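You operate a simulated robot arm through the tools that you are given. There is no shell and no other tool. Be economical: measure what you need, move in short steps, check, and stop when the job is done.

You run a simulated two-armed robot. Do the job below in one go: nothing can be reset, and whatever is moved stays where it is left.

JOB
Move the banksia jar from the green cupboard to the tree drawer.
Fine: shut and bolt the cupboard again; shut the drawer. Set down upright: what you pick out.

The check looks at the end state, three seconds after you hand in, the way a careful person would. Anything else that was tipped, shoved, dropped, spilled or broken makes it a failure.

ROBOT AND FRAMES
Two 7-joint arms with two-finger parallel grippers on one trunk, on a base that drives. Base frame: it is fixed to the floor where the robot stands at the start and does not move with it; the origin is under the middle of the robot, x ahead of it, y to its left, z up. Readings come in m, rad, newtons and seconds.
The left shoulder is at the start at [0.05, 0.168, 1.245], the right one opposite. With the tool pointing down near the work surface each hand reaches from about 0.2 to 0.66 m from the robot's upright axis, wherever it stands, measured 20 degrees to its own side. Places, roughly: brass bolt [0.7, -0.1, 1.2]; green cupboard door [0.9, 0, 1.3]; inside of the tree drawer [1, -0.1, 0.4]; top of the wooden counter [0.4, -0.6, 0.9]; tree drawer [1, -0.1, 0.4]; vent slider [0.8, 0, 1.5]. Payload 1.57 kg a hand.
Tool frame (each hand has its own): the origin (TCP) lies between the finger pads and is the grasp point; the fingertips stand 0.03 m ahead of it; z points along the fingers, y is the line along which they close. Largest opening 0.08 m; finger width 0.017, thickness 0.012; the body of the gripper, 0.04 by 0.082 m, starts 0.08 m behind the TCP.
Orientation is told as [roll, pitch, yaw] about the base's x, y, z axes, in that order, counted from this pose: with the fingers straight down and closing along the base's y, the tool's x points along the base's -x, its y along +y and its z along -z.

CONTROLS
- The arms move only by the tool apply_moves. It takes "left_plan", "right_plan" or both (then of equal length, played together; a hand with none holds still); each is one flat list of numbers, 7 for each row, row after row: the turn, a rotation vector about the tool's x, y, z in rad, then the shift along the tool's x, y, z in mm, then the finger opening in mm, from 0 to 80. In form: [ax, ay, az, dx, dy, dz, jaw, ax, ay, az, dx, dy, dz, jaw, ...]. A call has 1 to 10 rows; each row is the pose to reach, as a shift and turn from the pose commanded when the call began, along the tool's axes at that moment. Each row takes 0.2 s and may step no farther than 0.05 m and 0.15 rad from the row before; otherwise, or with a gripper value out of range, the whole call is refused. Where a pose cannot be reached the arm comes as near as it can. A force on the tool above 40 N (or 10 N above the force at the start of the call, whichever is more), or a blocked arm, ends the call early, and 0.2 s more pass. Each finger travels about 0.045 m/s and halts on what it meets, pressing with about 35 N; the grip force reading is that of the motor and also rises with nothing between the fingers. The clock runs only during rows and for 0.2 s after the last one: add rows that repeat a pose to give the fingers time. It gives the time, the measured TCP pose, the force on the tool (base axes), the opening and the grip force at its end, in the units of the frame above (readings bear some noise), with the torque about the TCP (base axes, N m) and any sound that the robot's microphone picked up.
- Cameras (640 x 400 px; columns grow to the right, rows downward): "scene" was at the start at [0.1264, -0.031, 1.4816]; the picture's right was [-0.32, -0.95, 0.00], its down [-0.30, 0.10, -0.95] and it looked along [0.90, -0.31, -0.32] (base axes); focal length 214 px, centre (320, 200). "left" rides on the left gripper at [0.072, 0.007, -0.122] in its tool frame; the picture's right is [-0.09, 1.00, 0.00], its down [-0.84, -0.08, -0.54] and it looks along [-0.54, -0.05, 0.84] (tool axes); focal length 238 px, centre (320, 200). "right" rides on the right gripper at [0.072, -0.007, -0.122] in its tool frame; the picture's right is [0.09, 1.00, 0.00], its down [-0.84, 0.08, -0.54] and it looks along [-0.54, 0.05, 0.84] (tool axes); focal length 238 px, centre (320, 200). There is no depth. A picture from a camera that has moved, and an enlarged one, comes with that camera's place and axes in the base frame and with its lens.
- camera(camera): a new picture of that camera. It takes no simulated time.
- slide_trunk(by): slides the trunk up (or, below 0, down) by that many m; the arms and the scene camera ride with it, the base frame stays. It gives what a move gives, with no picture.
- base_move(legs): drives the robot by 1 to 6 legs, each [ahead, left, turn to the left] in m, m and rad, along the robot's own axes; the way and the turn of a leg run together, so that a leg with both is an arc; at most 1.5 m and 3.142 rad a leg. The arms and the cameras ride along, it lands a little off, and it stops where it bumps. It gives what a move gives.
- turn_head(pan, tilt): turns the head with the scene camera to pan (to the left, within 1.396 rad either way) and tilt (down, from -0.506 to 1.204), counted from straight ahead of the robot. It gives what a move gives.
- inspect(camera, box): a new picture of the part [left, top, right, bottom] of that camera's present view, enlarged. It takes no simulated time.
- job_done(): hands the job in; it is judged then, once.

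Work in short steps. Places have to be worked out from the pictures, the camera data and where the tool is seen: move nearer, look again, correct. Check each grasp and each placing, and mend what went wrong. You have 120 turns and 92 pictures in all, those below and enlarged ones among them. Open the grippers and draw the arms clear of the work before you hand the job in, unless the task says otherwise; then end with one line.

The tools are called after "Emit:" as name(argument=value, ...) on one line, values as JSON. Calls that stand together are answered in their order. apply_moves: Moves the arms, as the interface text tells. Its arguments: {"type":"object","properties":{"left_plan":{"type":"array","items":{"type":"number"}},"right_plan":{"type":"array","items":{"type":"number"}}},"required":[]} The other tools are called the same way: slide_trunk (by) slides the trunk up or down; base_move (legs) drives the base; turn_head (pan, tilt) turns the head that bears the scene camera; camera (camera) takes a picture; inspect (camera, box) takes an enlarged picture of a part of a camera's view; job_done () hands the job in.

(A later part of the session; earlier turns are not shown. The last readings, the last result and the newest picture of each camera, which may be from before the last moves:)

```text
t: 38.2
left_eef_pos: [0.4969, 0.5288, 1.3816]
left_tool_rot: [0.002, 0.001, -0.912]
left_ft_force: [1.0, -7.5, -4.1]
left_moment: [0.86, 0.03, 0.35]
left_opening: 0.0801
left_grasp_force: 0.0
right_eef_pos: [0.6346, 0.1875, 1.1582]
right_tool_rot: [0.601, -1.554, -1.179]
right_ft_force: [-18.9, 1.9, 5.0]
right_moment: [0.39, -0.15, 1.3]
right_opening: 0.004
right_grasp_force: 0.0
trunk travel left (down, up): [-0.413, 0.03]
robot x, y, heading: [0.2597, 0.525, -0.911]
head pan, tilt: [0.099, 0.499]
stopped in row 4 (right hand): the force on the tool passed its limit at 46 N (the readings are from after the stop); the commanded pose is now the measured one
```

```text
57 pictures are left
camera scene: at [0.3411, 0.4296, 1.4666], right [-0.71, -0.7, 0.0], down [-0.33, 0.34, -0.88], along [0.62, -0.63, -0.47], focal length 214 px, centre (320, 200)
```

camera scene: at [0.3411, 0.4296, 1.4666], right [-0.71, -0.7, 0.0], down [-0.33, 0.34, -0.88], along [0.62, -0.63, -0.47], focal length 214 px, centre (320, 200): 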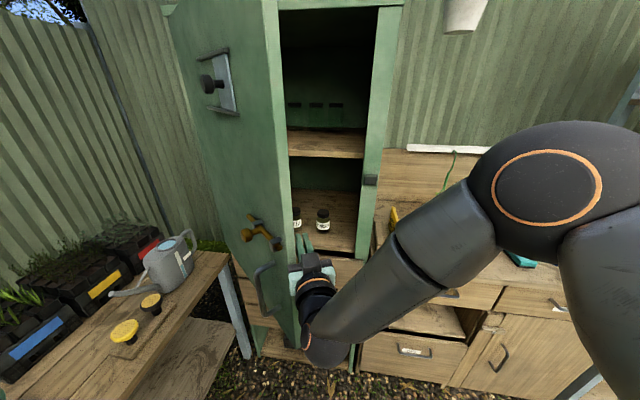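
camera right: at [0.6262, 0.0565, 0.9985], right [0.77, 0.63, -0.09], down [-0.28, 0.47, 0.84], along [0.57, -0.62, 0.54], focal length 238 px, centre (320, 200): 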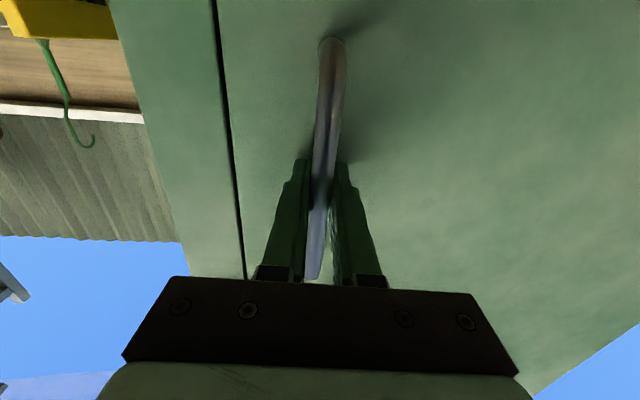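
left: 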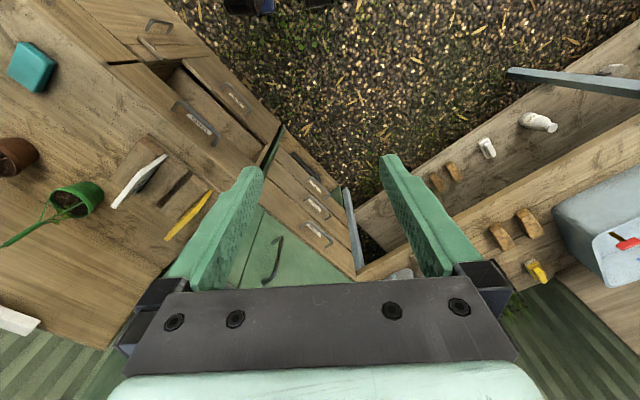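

It works: the door is near 60° and jars show on the lower shelf. I keep pushing in slower steps.

Emit:
apply_moves(right_plan=[0, 0, 0, 0, 11, 3, 4, 0, 0, 0, 0, 22, 6, 4, 0, 0, 0, 0, 33, 9, 4, 0, 0, 0, 0, 44, 12, 4, 0, 0, 0, 0, 55, 15, 4, 0, 0, 0, 0, 66, 18, 4, 0, 0, 0, 0, 77, 21, 4, 0, 0, 0, 0, 88, 24, 4, 0, 0, 0, 0, 100, 27, 4, 0, 0, 0, 0, 112, 30, 4])

Emit:
camera(camera="scene")

```text
t: 38.6
left_eef_pos: [0.4933, 0.5285, 1.3829]
left_tool_rot: [0.007, -0.002, -0.915]
left_ft_force: [2.8, -5.5, -2.5]
left_moment: [0.69, 0.18, 0.28]
left_opening: 0.0802
left_grasp_force: 0.0
right_eef_pos: [0.6358, 0.1961, 1.157]
right_tool_rot: [0.506, -1.554, -1.08]
right_ft_force: [-29.8, 4.4, 8.7]
right_moment: [0.56, -0.22, 2.09]
right_opening: 0.0042
right_grasp_force: 0.1
trunk travel left (down, up): [-0.413, 0.03]
robot x, y, heading: [0.2576, 0.5261, -0.913]
head pan, tilt: [0.099, 0.499]
stopped in row 1 (right hand): the force on the tool passed its limit at 46 N (the readings are from after the stop); the commanded pose is now the measured one
```

```text
56 pictures are left
camera scene: at [0.3367, 0.4305, 1.4668], right [-0.72, -0.7, 0.0], down [-0.33, 0.34, -0.88], along [0.62, -0.63, -0.47], focal length 214 px, centre (320, 200)
```

scene: 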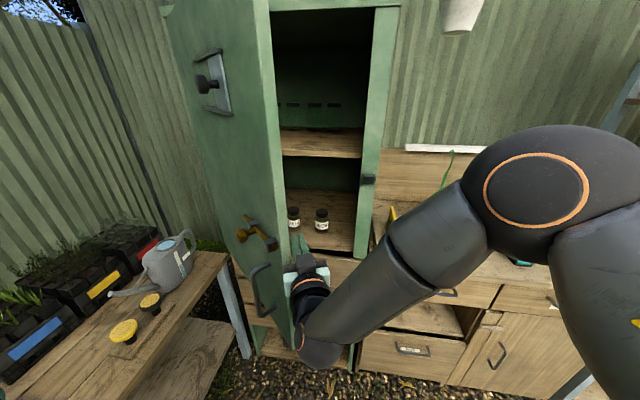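

The force runs along the door rather than across it, so the wrist is pressing on the door's edge. I push in the door's own swing direction, left and back, instead.

Emit:
apply_moves(right_plan=[0, 0, 0, 0, 7, -6, 4, 0, 0, 0, 0, 16, -10, 4, 0, 0, 0, 0, 25, -14, 4, 0, 0, 0, 0, 34, -18, 4, 0, 0, 0, 0, 43, -23, 4, 0, 0, 0, 0, 51, -29, 4, 0, 0, 0, 0, 59, -35, 4, 0, 0, 0, 0, 66, -42, 4, 0, 0, 0, 0, 73, -49, 4])

Emit:
camera(camera="scene")

Emit:
camera(camera="left")

```text
t: 40.6
left_eef_pos: [0.4986, 0.527, 1.3815]
left_tool_rot: [-0.002, 0.003, -0.913]
left_ft_force: [7.7, -6.1, -3.6]
left_moment: [0.78, 0.77, 0.33]
left_opening: 0.0799
left_grasp_force: 0.0
right_eef_pos: [0.6402, 0.2825, 1.1579]
right_tool_rot: [0.242, -1.549, -0.812]
right_ft_force: [-0.1, 0.8, 0.2]
right_moment: [0.04, 0.01, 0.01]
right_opening: 0.0042
right_grasp_force: 0.0
trunk travel left (down, up): [-0.413, 0.03]
robot x, y, heading: [0.2566, 0.524, -0.912]
head pan, tilt: [0.099, 0.499]
```

```text
55 pictures are left
camera scene: at [0.3436, 0.4289, 1.4663], right [-0.71, -0.7, 0.0], down [-0.33, 0.34, -0.88], along [0.62, -0.63, -0.47], focal length 214 px, centre (320, 200)
```

scene: 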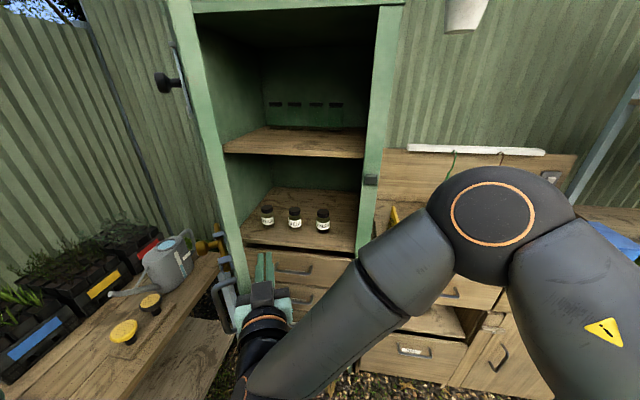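

```text
54 pictures are left
camera left: at [0.4606, 0.5892, 1.504], right [0.84, 0.54, 0.0], down [0.45, -0.71, 0.54], along [0.29, -0.46, -0.84], focal length 238 px, centre (320, 200)
```

left: 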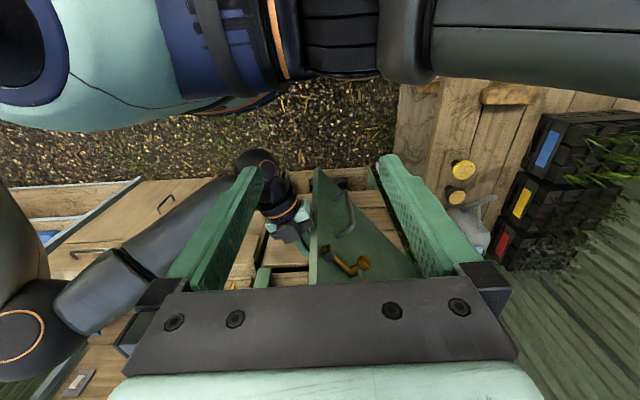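

The door is wide open and three jars stand on the lower shelf. I read their labels.

Emit:
inspect(camera="scene", box=[245, 195, 345, 245])

```text
6.40 times, centred on (295, 220) of scene
camera zoom: at [0.3436, 0.4289, 1.4663], right [-0.71, -0.7, 0.0], down [-0.33, 0.34, -0.88], along [0.62, -0.63, -0.47], focal length 1373 px, centre (480, 72)
```

zoom: 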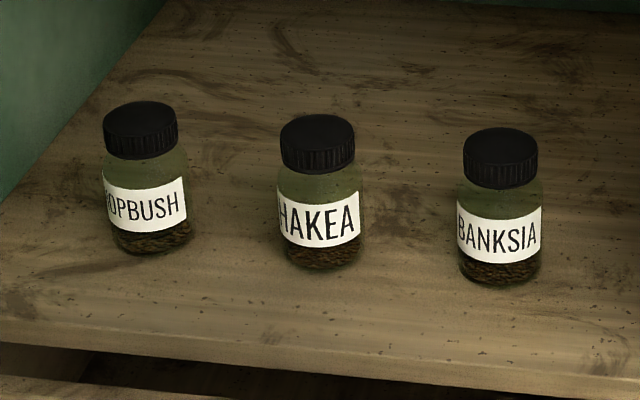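

BANKSIA is the rightmost jar, at about (0.86,-0.115), base z≈0.91, 57 mm wide. I withdraw the right hand from the door, square it up, and ease the left hand forward a little since it shows a self-contact load.

Emit:
apply_moves(right_plan=[0.05, 0, 0, -10, -20, -14, 20, 0.15, 0, 0, -20, -45, -28, 40, 0.25, 0, 0, -30, -70, -42, 60, 0.28, 0, 0, -40, -95, -60, 80, 0.28, 0, 0, -50, -115, -72, 80, 0.28, 0, 0, -60, -131, -82, 80], left_plan=[0, 0, 0, -10, 0, 0, 80, 0, 0, 0, -20, 0, 0, 80, 0, 0, 0, -30, 0, 0, 80, 0, 0, 0, -40, 0, 0, 80, 0, 0, 0, -50, 0, 0, 80, 0, 0, 0, -60, 0, 0, 80])

Emit:
apply_moves(right_plan=[0, 0.14, 0, 0, 0, 0, 80, 0, 0.28, 0, 0, 0, 0, 80, 0, 0.42, 0, 0, 0, 0, 80, 0, 0.56, 0, 0, 0, 0, 80, 0, 0.7, 0, 0, 0, 0, 80, 0, 0.84, 0, 0, 0, 0, 80, 0, 0.98, 0, 0, 0, 0, 80, 0, 1.12, 0, 0, 0, 0, 80])

Emit:
camera(camera="scene")

```text
t: 42.0
left_eef_pos: [0.5349, 0.4802, 1.382]
left_tool_rot: [0.002, 0.002, -0.914]
left_ft_force: [-0.2, 0.2, 1.0]
left_moment: [0.03, -0.02, -0.01]
left_opening: 0.0798
left_grasp_force: 0.2
right_eef_pos: [0.5005, 0.2156, 1.2167]
right_tool_rot: [0.019, -1.549, -0.872]
right_ft_force: [0.7, 1.0, 0.2]
right_moment: [0.02, -0.03, 0.0]
right_opening: 0.0803
right_grasp_force: 0.0
trunk travel left (down, up): [-0.413, 0.03]
robot x, y, heading: [0.2571, 0.5264, -0.916]
head pan, tilt: [0.099, 0.499]
```

```text
t: 43.8
left_eef_pos: [0.5346, 0.4797, 1.382]
left_tool_rot: [0.002, 0.002, -0.913]
left_ft_force: [1.3, 0.4, 0.1]
left_moment: [0.03, 0.01, -0.03]
left_opening: 0.0802
left_grasp_force: 0.0
right_eef_pos: [0.5011, 0.2143, 1.2164]
right_tool_rot: [0.0, -0.425, -0.851]
right_ft_force: [-0.1, 0.1, -1.1]
right_moment: [-0.02, -0.01, 0.01]
right_opening: 0.0801
right_grasp_force: 0.0
trunk travel left (down, up): [-0.413, 0.03]
robot x, y, heading: [0.2572, 0.5279, -0.912]
head pan, tilt: [0.099, 0.499]
```

```text
52 pictures are left
camera scene: at [0.3426, 0.4273, 1.4653], right [-0.73, -0.69, 0.0], down [-0.33, 0.35, -0.88], along [0.6, -0.64, -0.48], focal length 214 px, centre (320, 200)
```

scene: 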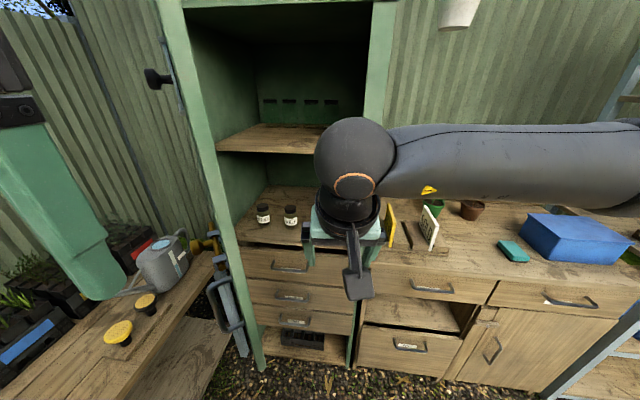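

The left arm suits this jar better: with the robot a little to the right, the jar lies on the left hand's side and clear of the open door. I shift the base right, tuck the right hand, and bring the left hand forward and tilted 65° down.

Emit:
base_move(legs=[[0, -0.12, 0]])

Emit:
apply_moves(right_plan=[0, 0, 0, 18, -10, -8, 80, 0, 0, 0, 36, -20, -16, 80, 0, 0, 0, 54, -30, -25, 80, 0, 0, 0, 72, -40, -33, 80, 0, 0, 0, 90, -50, -41, 80, 0, 0, 0, 109, -60, -50, 80], left_plan=[0, -0.08, 0, -20, 0, 25, 80, 0, -0.16, 0, -40, 0, 50, 80, 0, -0.24, 0, -60, 0, 75, 80, 0, -0.32, 0, -80, 0, 100, 80, 0, -0.4, 0, -100, 0, 125, 80, 0, -0.43, 0, -120, 0, 150, 80])

Emit:
camera(camera="left")

Emit:
camera(camera="scene")

```text
t: 45.5
left_eef_pos: [0.4406, 0.4067, 1.3825]
left_tool_rot: [0.001, 0.002, -0.915]
left_ft_force: [-0.1, 0.5, -0.4]
left_moment: [0.04, -0.01, 0.05]
left_opening: 0.08
left_grasp_force: 0.0
right_eef_pos: [0.4061, 0.1421, 1.2177]
right_tool_rot: [0.001, -0.428, -0.854]
right_ft_force: [0.3, -0.1, 0.1]
right_moment: [-0.03, 0.02, -0.01]
right_opening: 0.08
right_grasp_force: 0.2
trunk travel left (down, up): [-0.413, 0.03]
robot x, y, heading: [0.1595, 0.4504, -0.916]
head pan, tilt: [0.099, 0.499]
```

```text
t: 46.9
left_eef_pos: [0.5148, 0.3115, 1.232]
left_tool_rot: [-0.002, -0.43, -0.916]
left_ft_force: [0.0, 0.3, 0.3]
left_moment: [0.01, 0.01, -0.03]
left_opening: 0.0799
left_grasp_force: 0.1
right_eef_pos: [0.2828, 0.1924, 1.2178]
right_tool_rot: [0.001, -0.429, -0.853]
right_ft_force: [-0.4, -0.6, -0.2]
right_moment: [-0.01, 0.0, -0.04]
right_opening: 0.08
right_grasp_force: 0.1
trunk travel left (down, up): [-0.413, 0.03]
robot x, y, heading: [0.1609, 0.4541, -0.917]
head pan, tilt: [0.099, 0.499]
```

```text
51 pictures are left
camera left: at [0.4484, 0.4087, 1.3129], right [0.84, 0.54, 0.04], down [0.27, -0.47, 0.84], along [0.47, -0.7, -0.54], focal length 238 px, centre (320, 200)
```

left: 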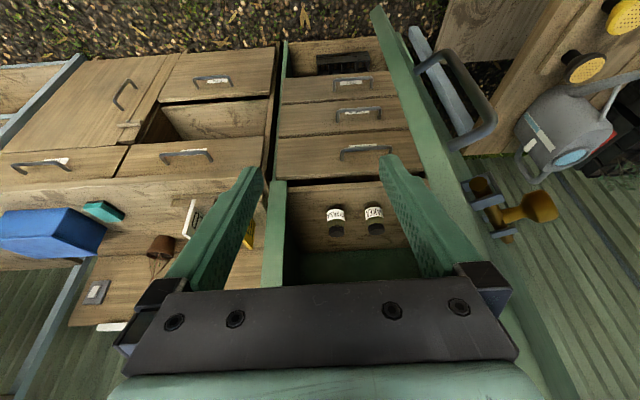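

```text
50 pictures are left
camera scene: at [0.2473, 0.3544, 1.4654], right [-0.73, -0.69, 0.0], down [-0.33, 0.35, -0.88], along [0.6, -0.64, -0.48], focal length 214 px, centre (320, 200)
```

scene: 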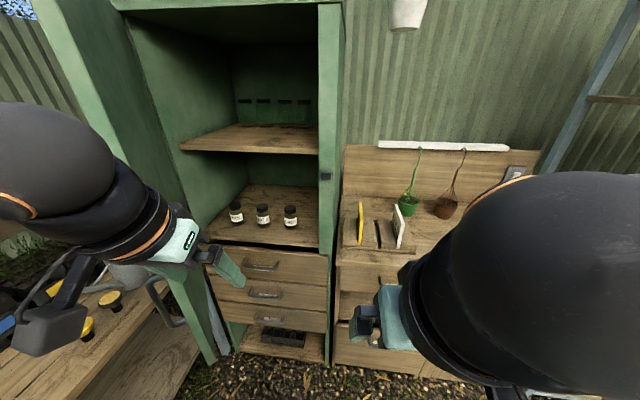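

Measuring the door's free corner from both cameras puts it near u=0.70, w=0.41, so the door is only about 56° open. The left hand is already on its inner side: I go forward 12 cm and sweep it left to open the door further.

Emit:
apply_moves(left_plan=[0, 0, 0, -36, 0, 17, 40, 0, 0, 0, -73, 0, 34, 10, 0, 0, 0, -109, 0, 50, 4, 0, 0, 0, -109, 20, 50, 4, 0, 0, 0, -107, 40, 49, 4, 0, 0, 0, -104, 60, 48, 4, 0, 0, 0, -100, 80, 47, 4, 0, 0, 0, -95, 100, 45, 4, 0, 0, 0, -88, 120, 42, 4, 0, 0, 0, -80, 140, 38, 4])

Emit:
camera(camera="scene")

```text
t: 49.1
left_eef_pos: [0.664, 0.3364, 1.2479]
left_tool_rot: [0.013, -0.467, -0.921]
left_ft_force: [0.0, -0.1, -0.9]
left_moment: [-0.01, 0.01, 0.03]
left_opening: 0.0041
left_grasp_force: 0.1
right_eef_pos: [0.2679, 0.2006, 1.2225]
right_tool_rot: [0.008, -0.445, -0.857]
right_ft_force: [-0.1, 0.1, 0.0]
right_moment: [-0.01, -0.01, -0.02]
right_opening: 0.0801
right_grasp_force: 0.1
trunk travel left (down, up): [-0.413, 0.03]
robot x, y, heading: [0.1627, 0.4503, -0.916]
head pan, tilt: [0.099, 0.499]
```

```text
49 pictures are left
camera scene: at [0.2288, 0.3635, 1.4682], right [-0.73, -0.69, -0.01], down [-0.31, 0.34, -0.89], along [0.61, -0.64, -0.46], focal length 214 px, centre (320, 200)
```

scene: 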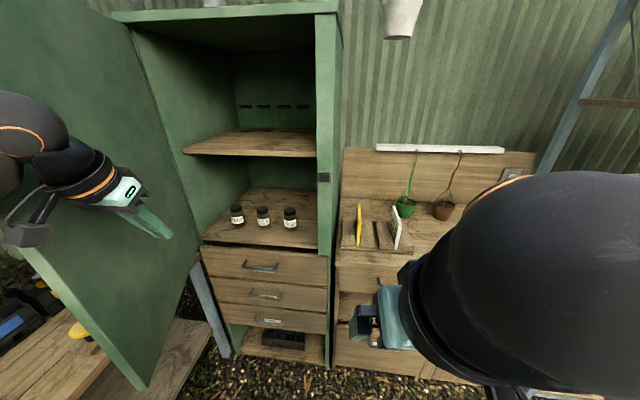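

The door is now about 74° open. The robot leaned slightly from forearm pressure, so I move the hand off the door to the right and recheck.

Emit:
apply_moves(left_plan=[0, 0, 0, 0, -30, 0, 20, 0, 0, 0, 0, -60, 0, 40, 0, 0, 0, 0, -90, 0, 60, 0, 0, 0, 0, -120, 0, 80, 0, 0, 0, 0, -135, 0, 80])

Emit:
camera(camera="scene")

```text
t: 50.3
left_eef_pos: [0.5724, 0.2444, 1.2312]
left_tool_rot: [0.001, -0.425, -0.912]
left_ft_force: [-0.2, -0.2, 0.7]
left_moment: [0.0, -0.03, 0.0]
left_opening: 0.08
left_grasp_force: 0.0
right_eef_pos: [0.2809, 0.1927, 1.2184]
right_tool_rot: [0.0, -0.43, -0.855]
right_ft_force: [-1.4, -0.2, -0.3]
right_moment: [-0.01, -0.04, 0.05]
right_opening: 0.0801
right_grasp_force: 0.0
trunk travel left (down, up): [-0.413, 0.03]
robot x, y, heading: [0.1607, 0.4486, -0.917]
head pan, tilt: [0.099, 0.499]
```

```text
48 pictures are left
camera scene: at [0.2467, 0.3545, 1.4652], right [-0.73, -0.68, 0.0], down [-0.33, 0.35, -0.88], along [0.6, -0.64, -0.48], focal length 214 px, centre (320, 200)
```

scene: 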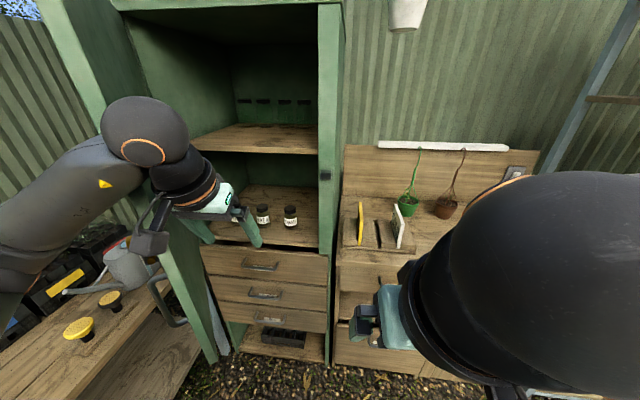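

The door swung back to about 56° because the left elbow lies outside the door's edge and dragged it. I back out, go round to the right, and come in so that the elbow stays inside the door.

Emit:
base_move(legs=[[-0.15, 0, 0], [0, -0.2, 0], [0.3, 0, 0]])

Emit:
turn_head(pan=0.5, tilt=0.45)

Emit:
camera(camera="scene")

```text
t: 55.0
left_eef_pos: [0.4628, 0.0459, 1.2346]
left_tool_rot: [0.006, -0.428, -0.903]
left_ft_force: [-0.4, 0.3, 0.4]
left_moment: [0.04, 0.02, 0.0]
left_opening: 0.0801
left_grasp_force: 0.0
right_eef_pos: [0.1697, -0.0089, 1.2213]
right_tool_rot: [0.007, -0.44, -0.854]
right_ft_force: [-0.6, -0.1, -0.7]
right_moment: [0.03, -0.02, -0.01]
right_opening: 0.0801
right_grasp_force: 0.0
trunk travel left (down, up): [-0.413, 0.03]
robot x, y, heading: [0.0632, 0.2488, -0.914]
head pan, tilt: [0.099, 0.499]
stopped in leg 3: the robot was blocked; the commanded pose is now the measured one
```

```text
t: 55.9
left_eef_pos: [0.4611, 0.0454, 1.2333]
left_tool_rot: [0.009, -0.432, -0.907]
left_ft_force: [-0.3, -0.5, 0.0]
left_moment: [-0.01, 0.02, -0.03]
left_opening: 0.0798
left_grasp_force: 0.0
right_eef_pos: [0.1685, -0.0089, 1.2201]
right_tool_rot: [0.008, -0.442, -0.853]
right_ft_force: [0.4, -0.3, -0.1]
right_moment: [-0.02, -0.03, -0.02]
right_opening: 0.0799
right_grasp_force: 0.0
trunk travel left (down, up): [-0.413, 0.03]
robot x, y, heading: [0.0607, 0.248, -0.914]
head pan, tilt: [0.499, 0.45]
```

```text
47 pictures are left
camera scene: at [0.152, 0.1838, 1.4716], right [-0.4, -0.92, 0.0], down [-0.38, 0.17, -0.91], along [0.83, -0.36, -0.42], focal length 214 px, centre (320, 200)
```

scene: 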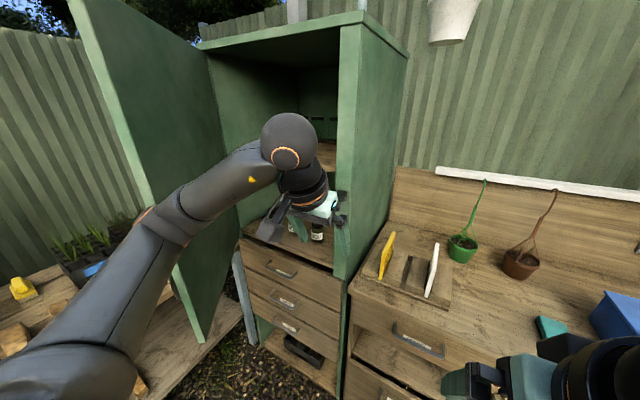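

The left elbow just met the door's free edge. I back up a touch, go 10 cm further right, then come forward.

Emit:
base_move(legs=[[-0.08, 0, 0], [0, -0.11, 0], [0.24, 0, 0]])

Emit:
camera(camera="scene")

```text
t: 59.6
left_eef_pos: [0.4881, -0.1529, 1.2279]
left_tool_rot: [-0.001, -0.419, -0.904]
left_ft_force: [-0.2, 0.0, -0.2]
left_moment: [-0.01, 0.02, 0.01]
left_opening: 0.0799
left_grasp_force: 0.0
right_eef_pos: [0.1949, -0.2072, 1.2184]
right_tool_rot: [-0.002, -0.43, -0.85]
right_ft_force: [0.4, -0.1, -0.8]
right_moment: [0.0, 0.04, -0.04]
right_opening: 0.0801
right_grasp_force: 0.1
trunk travel left (down, up): [-0.413, 0.03]
robot x, y, heading: [0.0764, 0.0492, -0.91]
head pan, tilt: [0.499, 0.45]
```

```text
46 pictures are left
camera scene: at [0.1824, -0.0158, 1.4698], right [-0.4, -0.92, 0.0], down [-0.4, 0.18, -0.9], along [0.82, -0.36, -0.44], focal length 214 px, centre (320, 200)
```

scene: 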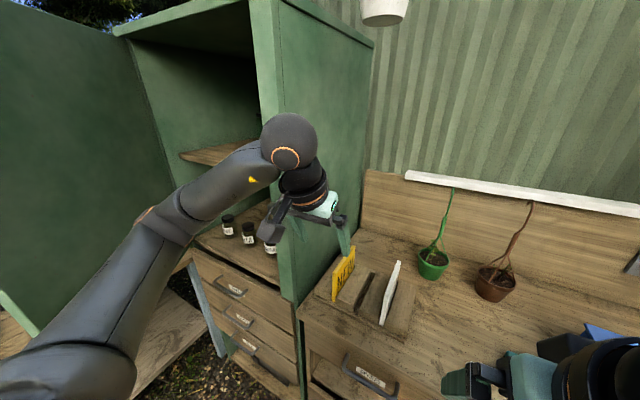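

Past the door's edge now. I slide the base left 19 cm, so that the hand stands before the opening with the elbow inside the door.

Emit:
base_move(legs=[[-0.015, 0.19, 0]])

Emit:
camera(camera="scene")

Emit:
camera(camera="left")

```text
t: 61.9
left_eef_pos: [0.6282, -0.0254, 1.2284]
left_tool_rot: [-0.003, -0.42, -0.905]
left_ft_force: [0.1, 0.2, -0.3]
left_moment: [-0.01, -0.01, 0.02]
left_opening: 0.0798
left_grasp_force: 0.1
right_eef_pos: [0.3376, -0.0768, 1.2183]
right_tool_rot: [0.001, -0.431, -0.85]
right_ft_force: [-0.7, 0.4, 0.4]
right_moment: [-0.01, 0.02, 0.02]
right_opening: 0.0801
right_grasp_force: 0.1
trunk travel left (down, up): [-0.413, 0.03]
robot x, y, heading: [0.2167, 0.1858, -0.909]
head pan, tilt: [0.499, 0.45]
```

```text
45 pictures are left
camera scene: at [0.3234, 0.1129, 1.4699], right [-0.4, -0.92, 0.0], down [-0.4, 0.17, -0.9], along [0.82, -0.36, -0.44], focal length 214 px, centre (320, 200)
```

scene: 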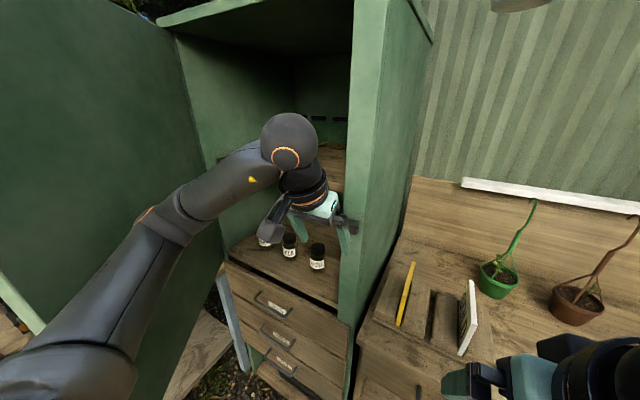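

```text
44 pictures are left
camera left: at [0.5631, 0.071, 1.31], right [0.83, 0.55, 0.04], down [0.28, -0.47, 0.84], along [0.48, -0.69, -0.55], focal length 238 px, centre (320, 200)
```

left: 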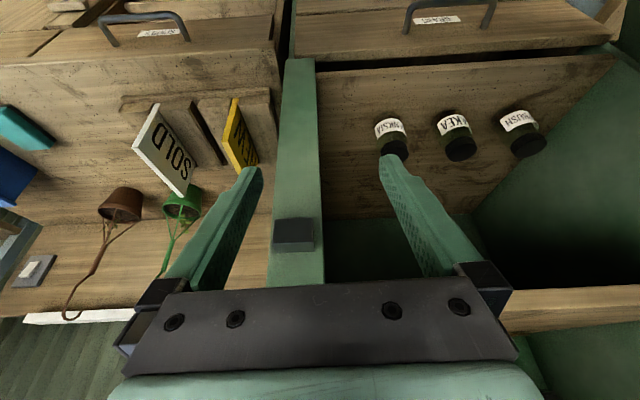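

The left hand is before the opening; BANKSIA is at about (0.866,-0.114) with its label near z 0.93. I move left, then forward and down to a point 13 cm short of the grasp along the tool axis.

Emit:
apply_moves(left_plan=[0, 0, 0, 0, 33, 0, 80, 0, 0, 0, 0, 66, 0, 80, 0, 0, 0, 0, 99, 0, 80, 0, 0, 0, 0, 132, 0, 80, 0, 0, 0, -15, 132, 42, 80, 0, 0, 0, -30, 132, 84, 80, 0, 0, 0, -45, 132, 126, 80, 0, 0, 0, -60, 132, 167, 80, 0, 0, 0, -74, 132, 208, 80])

Emit:
camera(camera="left")

Emit:
camera(camera="scene")

```text
t: 63.9
left_eef_pos: [0.8273, -0.0633, 1.0681]
left_tool_rot: [-0.002, -0.421, -0.903]
left_ft_force: [0.8, -0.7, -0.8]
left_moment: [0.0, -0.06, 0.03]
left_opening: 0.0798
left_grasp_force: 0.1
right_eef_pos: [0.3371, -0.0785, 1.2177]
right_tool_rot: [0.002, -0.429, -0.849]
right_ft_force: [0.7, -0.2, -0.6]
right_moment: [0.02, 0.01, 0.04]
right_opening: 0.0797
right_grasp_force: 0.1
trunk travel left (down, up): [-0.413, 0.03]
robot x, y, heading: [0.2186, 0.1803, -0.913]
head pan, tilt: [0.499, 0.45]
```

```text
43 pictures are left
camera left: at [0.7625, 0.0323, 1.1495], right [0.83, 0.55, 0.04], down [0.28, -0.48, 0.84], along [0.48, -0.69, -0.55], focal length 238 px, centre (320, 200)
```

left: 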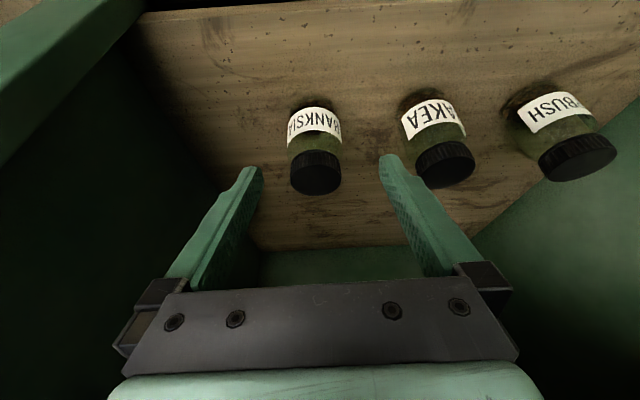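

```text
42 pictures are left
camera scene: at [0.3236, 0.1121, 1.4698], right [-0.4, -0.92, 0.0], down [-0.4, 0.18, -0.9], along [0.82, -0.36, -0.44], focal length 214 px, centre (320, 200)
```

scene: 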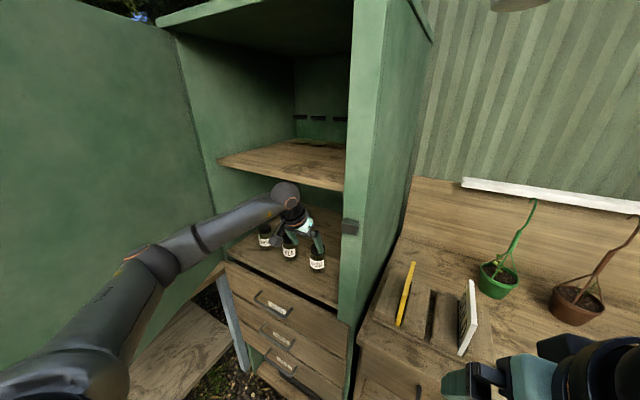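

Triangulating again, the jar's axis is at (0.871,-0.125), cap top z≈1.0, base ≈0.91. I move onto it, TCP at z≈0.958, without closing yet.

Emit:
apply_moves(left_plan=[0, 0, 0, -24, -4, 0, 80, 0, 0, 0, -24, -4, 35, 80, 0, 0, 0, -24, -4, 70, 80, 0, 0, 0, -24, -4, 105, 80, 0, 0, 0, -24, -4, 130, 80])

Emit:
camera(camera="left")

Emit:
inspect(camera="scene", box=[230, 180, 360, 290])

```text
t: 65.1
left_eef_pos: [0.8698, -0.1253, 0.9587]
left_tool_rot: [-0.003, -0.419, -0.906]
left_ft_force: [-0.8, 0.0, 0.5]
left_moment: [0.03, -0.02, 0.01]
left_opening: 0.08
left_grasp_force: 0.2
right_eef_pos: [0.3355, -0.078, 1.2185]
right_tool_rot: [0.0, -0.429, -0.851]
right_ft_force: [-0.2, 1.3, -0.5]
right_moment: [-0.04, -0.03, 0.0]
right_opening: 0.08
right_grasp_force: 0.1
trunk travel left (down, up): [-0.413, 0.03]
robot x, y, heading: [0.2173, 0.1801, -0.912]
head pan, tilt: [0.499, 0.45]
```

```text
41 pictures are left
camera left: at [0.8033, -0.0288, 1.0405], right [0.83, 0.55, 0.04], down [0.28, -0.47, 0.84], along [0.48, -0.69, -0.55], focal length 238 px, centre (320, 200)
```

left: 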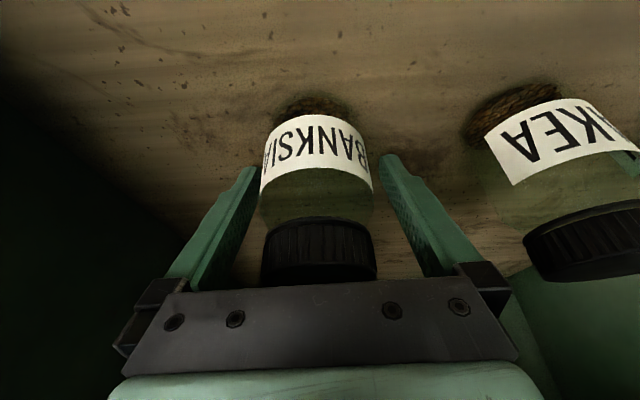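

```text
3.64 times, centred on (295, 235) of scene
camera zoom: at [0.3233, 0.1124, 1.4699], right [-0.4, -0.92, 0.0], down [-0.4, 0.18, -0.9], along [0.82, -0.36, -0.44], focal length 780 px, centre (411, 73)
```

zoom: 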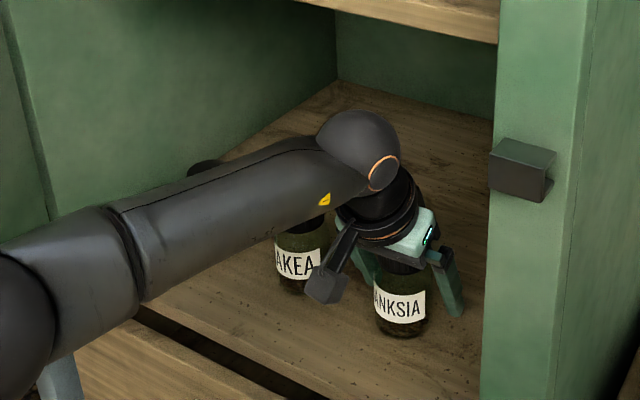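

The fingers straddle the jar evenly. I close.

Emit:
apply_moves(left_plan=[0, 0, 0, 0, 0, 0, 66, 0, 0, 0, 0, 0, 0, 56, 0, 0, 0, 0, 0, 0, 48, 0, 0, 0, 0, 0, 0, 44, 0, 0, 0, 0, 0, 0, 44])

Emit:
camera(camera="left")

```text
t: 66.3
left_eef_pos: [0.8692, -0.1236, 0.9591]
left_tool_rot: [-0.002, -0.419, -0.902]
left_ft_force: [-0.2, -0.3, -0.5]
left_moment: [-0.01, -0.03, 0.01]
left_opening: 0.0552
left_grasp_force: 34.7
right_eef_pos: [0.3354, -0.0783, 1.2168]
right_tool_rot: [0.0, -0.429, -0.85]
right_ft_force: [-0.4, 0.0, -0.5]
right_moment: [-0.02, 0.01, 0.0]
right_opening: 0.0801
right_grasp_force: 0.1
trunk travel left (down, up): [-0.413, 0.03]
robot x, y, heading: [0.2189, 0.1827, -0.913]
head pan, tilt: [0.499, 0.45]
```

```text
39 pictures are left
camera left: at [0.8032, -0.0285, 1.0409], right [0.83, 0.55, 0.04], down [0.28, -0.47, 0.84], along [0.48, -0.69, -0.55], focal length 238 px, centre (320, 200)
```

left: 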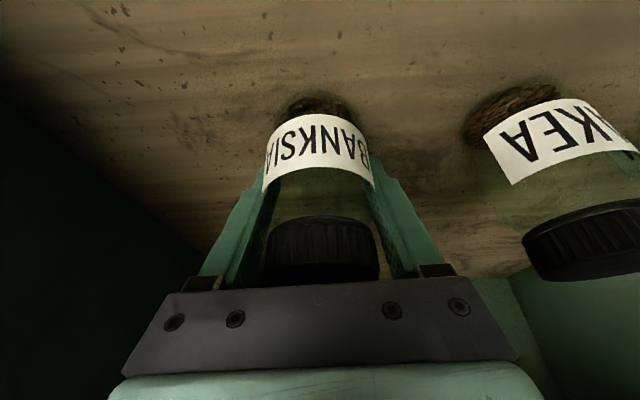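

The jar is held (55 mm). I lift it 45 mm, then draw it straight out and a little to the right.

Emit:
apply_moves(left_plan=[0, 0, 0, -9, 0, -20, 44, 0, 0, 0, -18, 0, -41, 44, 0, 0, 0, 18, 0, -57, 44, 0, 0, 0, 54, 0, -73, 44, 0, 0, 0, 90, 0, -89, 44, 0, 0, 0, 126, 0, -105, 44, 0, 0, 0, 162, 0, -122, 44, 0, 0, 0, 192, -25, -136, 44, 0, 0, 0, 192, -65, -136, 44, 0, 0, 0, 192, -105, -136, 44])

Emit:
camera(camera="left")

Emit:
camera(camera="scene")

```text
t: 68.5
left_eef_pos: [0.6438, -0.008, 1.0071]
left_tool_rot: [-0.001, -0.418, -0.903]
left_ft_force: [-0.9, 0.1, -1.9]
left_moment: [-0.02, -0.04, -0.01]
left_opening: 0.0553
left_grasp_force: 35.5
right_eef_pos: [0.3364, -0.0781, 1.2178]
right_tool_rot: [0.0, -0.428, -0.852]
right_ft_force: [-0.4, 0.1, -0.4]
right_moment: [-0.02, 0.0, 0.02]
right_opening: 0.0801
right_grasp_force: 0.1
trunk travel left (down, up): [-0.413, 0.03]
robot x, y, heading: [0.2162, 0.1847, -0.914]
head pan, tilt: [0.499, 0.45]
```

```text
38 pictures are left
camera left: at [0.5775, 0.0873, 1.0879], right [0.83, 0.55, 0.04], down [0.28, -0.47, 0.84], along [0.48, -0.69, -0.55], focal length 238 px, centre (320, 200)
```

left: 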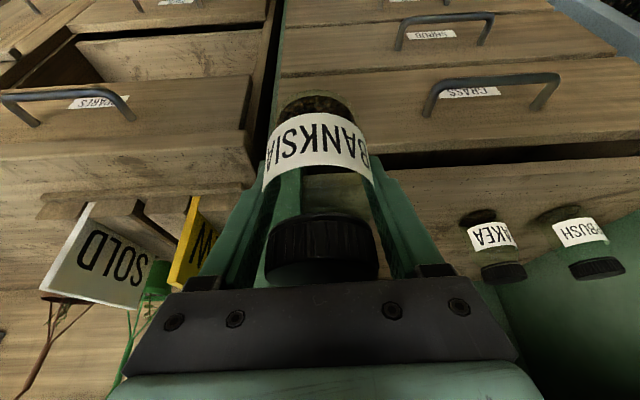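

```text
37 pictures are left
camera scene: at [0.3229, 0.112, 1.4699], right [-0.4, -0.92, 0.0], down [-0.4, 0.18, -0.9], along [0.82, -0.36, -0.44], focal length 214 px, centre (320, 200)
```

scene: 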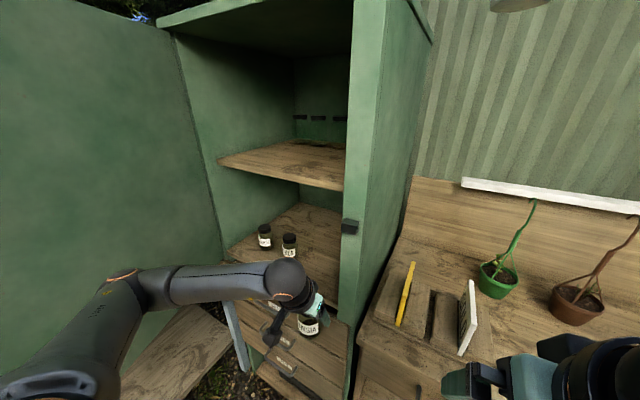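

The jar is out. I leave the way I came: slightly back, right, then back, to get clear of the door.

Emit:
base_move(legs=[[-0.05, 0, 0], [0, -0.21, 0], [-0.38, 0, 0]])

Emit:
turn_head(pan=0.5, tilt=0.45)

Emit:
camera(camera="scene")

```text
t: 73.4
left_eef_pos: [0.2155, 0.2061, 1.0059]
left_tool_rot: [-0.003, -0.419, -0.905]
left_ft_force: [-0.3, -0.4, -1.5]
left_moment: [-0.06, 0.0, 0.0]
left_opening: 0.0552
left_grasp_force: 35.4
right_eef_pos: [-0.0921, 0.135, 1.2182]
right_tool_rot: [0.002, -0.429, -0.85]
right_ft_force: [-0.8, 0.6, -0.2]
right_moment: [-0.03, -0.01, -0.04]
right_opening: 0.0799
right_grasp_force: 0.0
trunk travel left (down, up): [-0.413, 0.03]
robot x, y, heading: [-0.2099, 0.3954, -0.912]
head pan, tilt: [0.499, 0.45]
```

```text
t: 74.0
left_eef_pos: [0.2157, 0.2055, 1.0046]
left_tool_rot: [-0.002, -0.419, -0.903]
left_ft_force: [0.6, 0.5, -1.0]
left_moment: [-0.05, -0.04, 0.0]
left_opening: 0.055
left_grasp_force: 34.8
right_eef_pos: [-0.0921, 0.1355, 1.219]
right_tool_rot: [0.001, -0.428, -0.847]
right_ft_force: [0.1, 0.0, -0.2]
right_moment: [0.0, 0.03, -0.03]
right_opening: 0.0799
right_grasp_force: 0.0
trunk travel left (down, up): [-0.413, 0.03]
robot x, y, heading: [-0.211, 0.3965, -0.911]
head pan, tilt: [0.499, 0.45]
```

```text
36 pictures are left
camera scene: at [-0.1052, 0.3252, 1.4699], right [-0.4, -0.92, 0.0], down [-0.4, 0.17, -0.9], along [0.82, -0.36, -0.44], focal length 214 px, centre (320, 200)
```

scene: 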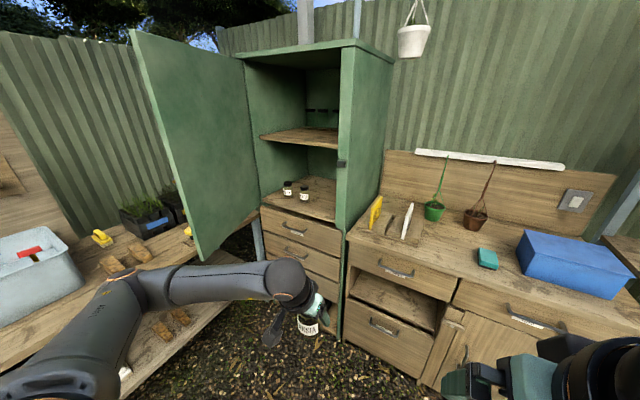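

The door needs closing before the drawer stage. I turn 45° left and move so the right hand can reach the outside face of the door while the jar in the left hand stays well away.

Emit:
base_move(legs=[[0, 0, 0.785], [0.26, 0.2, 0]])

Emit:
turn_head(pan=-0.1, tilt=0.5)

Emit:
camera(camera="scene")

```text
t: 78.5
left_eef_pos: [0.5068, 0.7272, 1.0053]
left_tool_rot: [-0.001, -0.42, -0.117]
left_ft_force: [0.1, 0.4, -1.8]
left_moment: [-0.04, -0.01, 0.01]
left_opening: 0.0545
left_grasp_force: 35.1
right_eef_pos: [0.3393, 0.4606, 1.218]
right_tool_rot: [0.001, -0.43, -0.063]
right_ft_force: [0.3, -0.6, -0.3]
right_moment: [0.0, -0.02, -0.01]
right_opening: 0.08
right_grasp_force: 0.0
trunk travel left (down, up): [-0.413, 0.03]
robot x, y, heading: [0.0734, 0.5587, -0.129]
head pan, tilt: [0.499, 0.45]
```

```text
t: 79.5
left_eef_pos: [0.5052, 0.729, 1.0044]
left_tool_rot: [-0.001, -0.419, -0.117]
left_ft_force: [0.1, 0.3, -2.6]
left_moment: [0.02, -0.01, 0.01]
left_opening: 0.0552
left_grasp_force: 35.3
right_eef_pos: [0.3392, 0.4607, 1.2179]
right_tool_rot: [0.0, -0.429, -0.066]
right_ft_force: [-1.6, 0.3, 0.2]
right_moment: [0.02, 0.01, 0.01]
right_opening: 0.0801
right_grasp_force: 0.1
trunk travel left (down, up): [-0.413, 0.03]
robot x, y, heading: [0.0656, 0.5581, -0.128]
head pan, tilt: [-0.099, 0.499]
```

```text
35 pictures are left
camera scene: at [0.1964, 0.5331, 1.4654], right [-0.22, -0.97, 0.0], down [-0.47, 0.11, -0.88], along [0.86, -0.2, -0.48], focal length 214 px, centre (320, 200)
```

scene: 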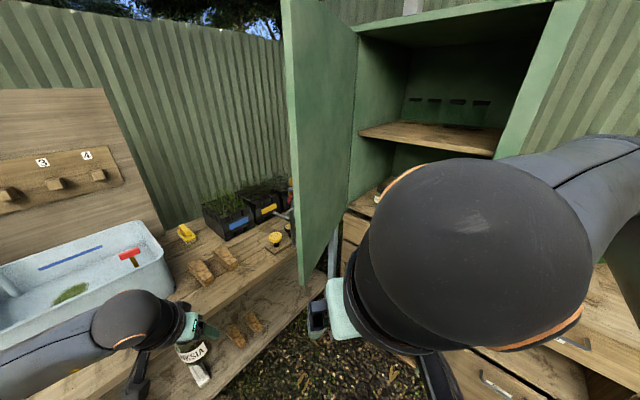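

The door stands at about 74°, its edge near u 0.83, w 0.48. I shift the base a little, then pass the closed right hand around the outside of the edge.

Emit:
base_move(legs=[[0.08, 0.06, 0]])

Emit:
apply_moves(right_plan=[0, 0, 0, 0, 50, 0, 40, 0, 0, 0, 0, 100, 0, 4, 0, 0, 0, -36, 100, 17, 4, 0, 0, 0, -73, 100, 33, 4, 0, 0, 0, -109, 100, 50, 4, 0, 0, 0, -146, 100, 67, 4, 0, 0, 0, -182, 100, 83, 4, 0, 0, 0, -218, 100, 100, 4, 0, 0, 0, -250, 100, 115, 4])

Emit:
camera(camera="scene")

```text
t: 80.7
left_eef_pos: [0.5945, 0.7769, 1.0054]
left_tool_rot: [-0.002, -0.417, -0.117]
left_ft_force: [0.2, 0.8, -1.8]
left_moment: [-0.03, -0.02, -0.02]
left_opening: 0.055
left_grasp_force: 34.9
right_eef_pos: [0.4254, 0.5103, 1.2177]
right_tool_rot: [0.0, -0.43, -0.065]
right_ft_force: [0.1, 0.4, 0.0]
right_moment: [-0.04, 0.05, -0.01]
right_opening: 0.0802
right_grasp_force: 0.0
trunk travel left (down, up): [-0.413, 0.03]
robot x, y, heading: [0.1561, 0.6091, -0.122]
head pan, tilt: [-0.099, 0.499]
```

```text
t: 82.7
left_eef_pos: [0.5931, 0.7768, 1.0052]
left_tool_rot: [-0.002, -0.416, -0.117]
left_ft_force: [0.5, 0.1, -1.3]
left_moment: [0.0, -0.05, 0.0]
left_opening: 0.0552
left_grasp_force: 34.9
right_eef_pos: [0.7069, 0.5906, 1.2168]
right_tool_rot: [-0.003, -0.43, -0.064]
right_ft_force: [0.9, 0.9, 0.3]
right_moment: [0.0, -0.02, -0.02]
right_opening: 0.0039
right_grasp_force: 0.1
trunk travel left (down, up): [-0.413, 0.03]
robot x, y, heading: [0.1579, 0.6093, -0.128]
head pan, tilt: [-0.099, 0.499]
```

```text
34 pictures are left
camera scene: at [0.2831, 0.5826, 1.4653], right [-0.23, -0.97, 0.0], down [-0.47, 0.11, -0.88], along [0.86, -0.2, -0.48], focal length 214 px, centre (320, 200)
```

scene: 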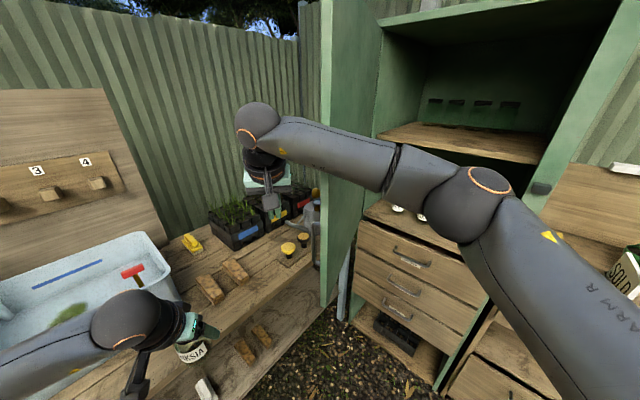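

The hand is outside the door but slightly in front of its edge. I go a bit toward the cupboard, then sweep right along the closing arc, slowly.

Emit:
apply_moves(right_plan=[0, 0, 0, -32, -38, 15, 4, 0, 0, 0, -62, -77, 28, 4, 0, 0, 0, -60, -94, 28, 4, 0, 0, 0, -60, -111, 28, 4, 0, 0, 0, -50, -130, 23, 4, 0, 0, 0, -40, -148, 18, 4, 0, 0, 0, -28, -165, 13, 4, 0, 0, 0, -20, -181, 9, 4, 0, 0, 0, -12, -197, 6, 4, 0, 0, 0, -5, -215, 3, 4])

Emit:
camera(camera="scene")

```text
refused: row 1 steps farther than a row can; nothing moved
```

```text
33 pictures are left
camera scene: at [0.2831, 0.5826, 1.4653], right [-0.23, -0.97, 0.0], down [-0.47, 0.11, -0.88], along [0.86, -0.2, -0.48], focal length 214 px, centre (320, 200)
```

scene: 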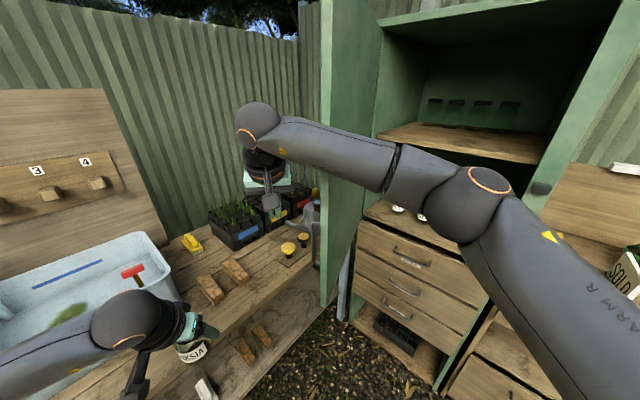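

Row one stepped too far; I split the first part into smaller rows.

Emit:
apply_moves(right_plan=[0, 0, 0, -21, -26, 10, 4, 0, 0, 0, -42, -52, 19, 4, 0, 0, 0, -62, -77, 28, 4, 0, 0, 0, -60, -97, 28, 4, 0, 0, 0, -58, -115, 27, 4, 0, 0, 0, -48, -133, 22, 4, 0, 0, 0, -38, -150, 18, 4, 0, 0, 0, -28, -167, 13, 4, 0, 0, 0, -20, -183, 9, 4, 0, 0, 0, -12, -199, 6, 4])

Emit:
camera(camera="scene")

```text
t: 84.9
left_eef_pos: [0.5852, 0.7771, 1.011]
left_tool_rot: [-0.003, -0.429, -0.12]
left_ft_force: [0.5, -0.4, -1.2]
left_moment: [0.05, -0.04, -0.01]
left_opening: 0.0552
left_grasp_force: 35.1
right_eef_pos: [0.6964, 0.3969, 1.2282]
right_tool_rot: [0.0, -0.449, -0.057]
right_ft_force: [0.0, 2.0, 1.1]
right_moment: [0.0, -0.01, -0.03]
right_opening: 0.0025
right_grasp_force: 0.1
trunk travel left (down, up): [-0.413, 0.03]
robot x, y, heading: [0.1526, 0.6079, -0.127]
head pan, tilt: [-0.099, 0.499]
```

```text
32 pictures are left
camera scene: at [0.2704, 0.5851, 1.4675], right [-0.23, -0.97, 0.0], down [-0.46, 0.11, -0.88], along [0.86, -0.2, -0.47], focal length 214 px, centre (320, 200)
```

scene: 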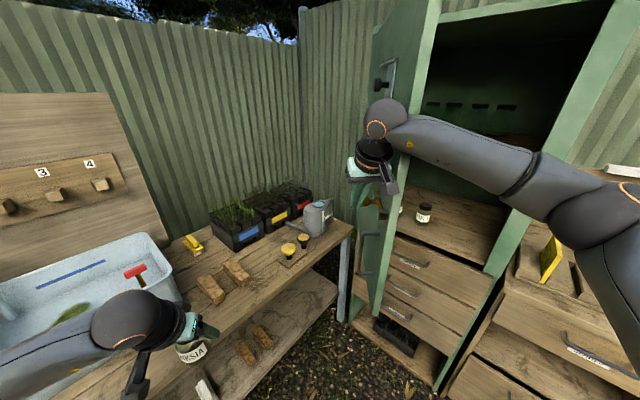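

The door follows (about 55°). I continue the sweep along the arc.

Emit:
apply_moves(right_plan=[0, 0, 0, 5, -22, -2, 4, 0, 0, 0, 10, -44, -5, 4, 0, 0, 0, 15, -66, -7, 4, 0, 0, 0, 18, -88, -8, 4, 0, 0, 0, 20, -109, -9, 4, 0, 0, 0, 22, -131, -10, 4, 0, 0, 0, 24, -153, -11, 4, 0, 0, 0, 25, -176, -11, 4, 0, 0, 0, 25, -198, -11, 4, 0, 0, 0, 25, -220, -11, 4])

Emit:
camera(camera="scene")

```text
t: 85.5
left_eef_pos: [0.5891, 0.7777, 1.0073]
left_tool_rot: [-0.003, -0.422, -0.118]
left_ft_force: [-0.4, 0.8, -1.6]
left_moment: [-0.04, -0.05, 0.03]
left_opening: 0.0551
left_grasp_force: 35.2
right_eef_pos: [0.6883, 0.3617, 1.2275]
right_tool_rot: [0.005, -0.438, -0.063]
right_ft_force: [-16.8, 2.4, 15.8]
right_moment: [-0.23, 0.12, -0.31]
right_opening: 0.0025
right_grasp_force: 0.1
trunk travel left (down, up): [-0.413, 0.03]
robot x, y, heading: [0.1581, 0.6087, -0.126]
head pan, tilt: [-0.099, 0.499]
stopped in row 2 (right hand): the force on the tool passed its limit at 45 N (the readings are from after the stop); the commanded pose is now the measured one
```

```text
31 pictures are left
camera scene: at [0.2772, 0.5843, 1.4662], right [-0.23, -0.97, 0.0], down [-0.46, 0.11, -0.88], along [0.86, -0.2, -0.47], focal length 214 px, centre (320, 200)
```

scene: 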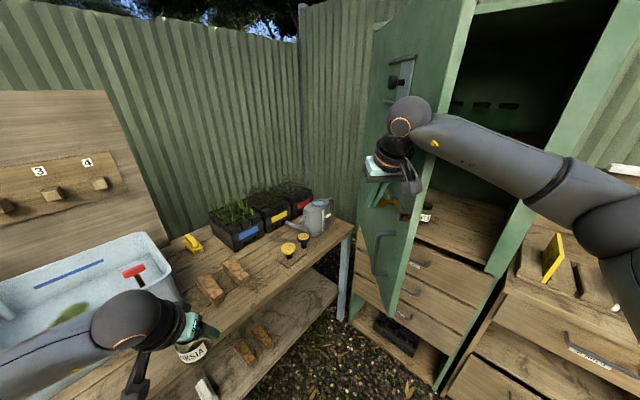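

The force suggests the fingertips caught the bolt's knob on the door's outside. I back off, rise 7 cm to clear the bolt, and go on sweeping.

Emit:
apply_moves(right_plan=[0, 0, 0, 5, 20, 0, 4, 0, 0, 0, -10, 25, -32, 4, 0, 0, 0, -29, 25, -64, 4, 0, 0, 0, -26, 0, -66, 4, 0, 0, 0, -21, -22, -68, 4, 0, 0, 0, -17, -44, -70, 4, 0, 0, 0, -13, -65, -72, 4, 0, 0, 0, -10, -86, -73, 4, 0, 0, 0, -7, -107, -74, 4, 0, 0, 0, -4, -128, -75, 4])

Emit:
camera(camera="scene")

```text
t: 87.7
left_eef_pos: [0.5925, 0.7764, 1.0062]
left_tool_rot: [-0.002, -0.42, -0.118]
left_ft_force: [-0.5, -0.1, -1.8]
left_moment: [0.0, -0.06, 0.01]
left_opening: 0.0552
left_grasp_force: 35.3
right_eef_pos: [0.658, 0.2311, 1.2899]
right_tool_rot: [0.006, -0.43, -0.067]
right_ft_force: [0.0, 0.1, 0.2]
right_moment: [0.04, 0.01, -0.01]
right_opening: 0.004
right_grasp_force: 0.1
trunk travel left (down, up): [-0.413, 0.03]
robot x, y, heading: [0.1581, 0.6081, -0.127]
head pan, tilt: [-0.099, 0.499]
```

```text
30 pictures are left
camera scene: at [0.2829, 0.5816, 1.4654], right [-0.23, -0.97, 0.0], down [-0.47, 0.11, -0.88], along [0.86, -0.2, -0.48], focal length 214 px, centre (320, 200)
```

scene: 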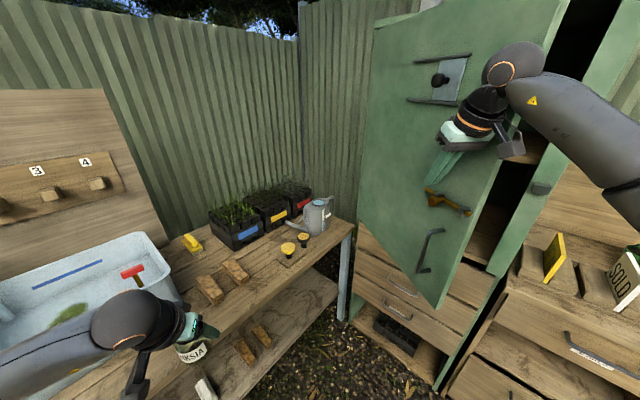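

The door is down to about 27°. I continue pushing toward the cupboard with small steps.

Emit:
apply_moves(right_plan=[0, 0, 0, -8, -22, 3, 4, 0, 0, 0, -16, -44, 7, 4, 0, 0, 0, -24, -66, 11, 4, 0, 0, 0, -32, -88, 15, 4, 0, 0, 0, -41, -110, 19, 4, 0, 0, 0, -50, -131, 23, 4, 0, 0, 0, -60, -152, 27, 4, 0, 0, 0, -70, -173, 31, 4, 0, 0, 0, -80, -194, 36, 4])

Emit:
camera(camera="scene")

```text
t: 89.7
left_eef_pos: [0.5928, 0.7755, 1.0052]
left_tool_rot: [0.0, -0.419, -0.119]
left_ft_force: [0.7, -0.1, -2.2]
left_moment: [0.0, -0.04, 0.01]
left_opening: 0.0551
left_grasp_force: 35.3
right_eef_pos: [0.6716, 0.1232, 1.2408]
right_tool_rot: [0.005, -0.427, -0.066]
right_ft_force: [0.3, -0.8, -0.9]
right_moment: [0.04, 0.01, 0.05]
right_opening: 0.004
right_grasp_force: 0.0
right hand out of reach, approached as far as the arm can: row 4, 5, 6, 7, 8, 9
trunk travel left (down, up): [-0.413, 0.03]
robot x, y, heading: [0.1585, 0.6118, -0.128]
head pan, tilt: [-0.099, 0.499]
```

```text
29 pictures are left
camera scene: at [0.283, 0.5797, 1.4654], right [-0.22, -0.97, 0.0], down [-0.47, 0.11, -0.88], along [0.86, -0.2, -0.48], focal length 214 px, centre (320, 200)
```

scene: 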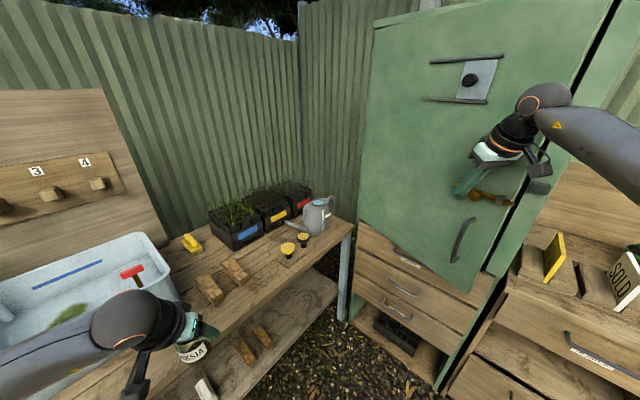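

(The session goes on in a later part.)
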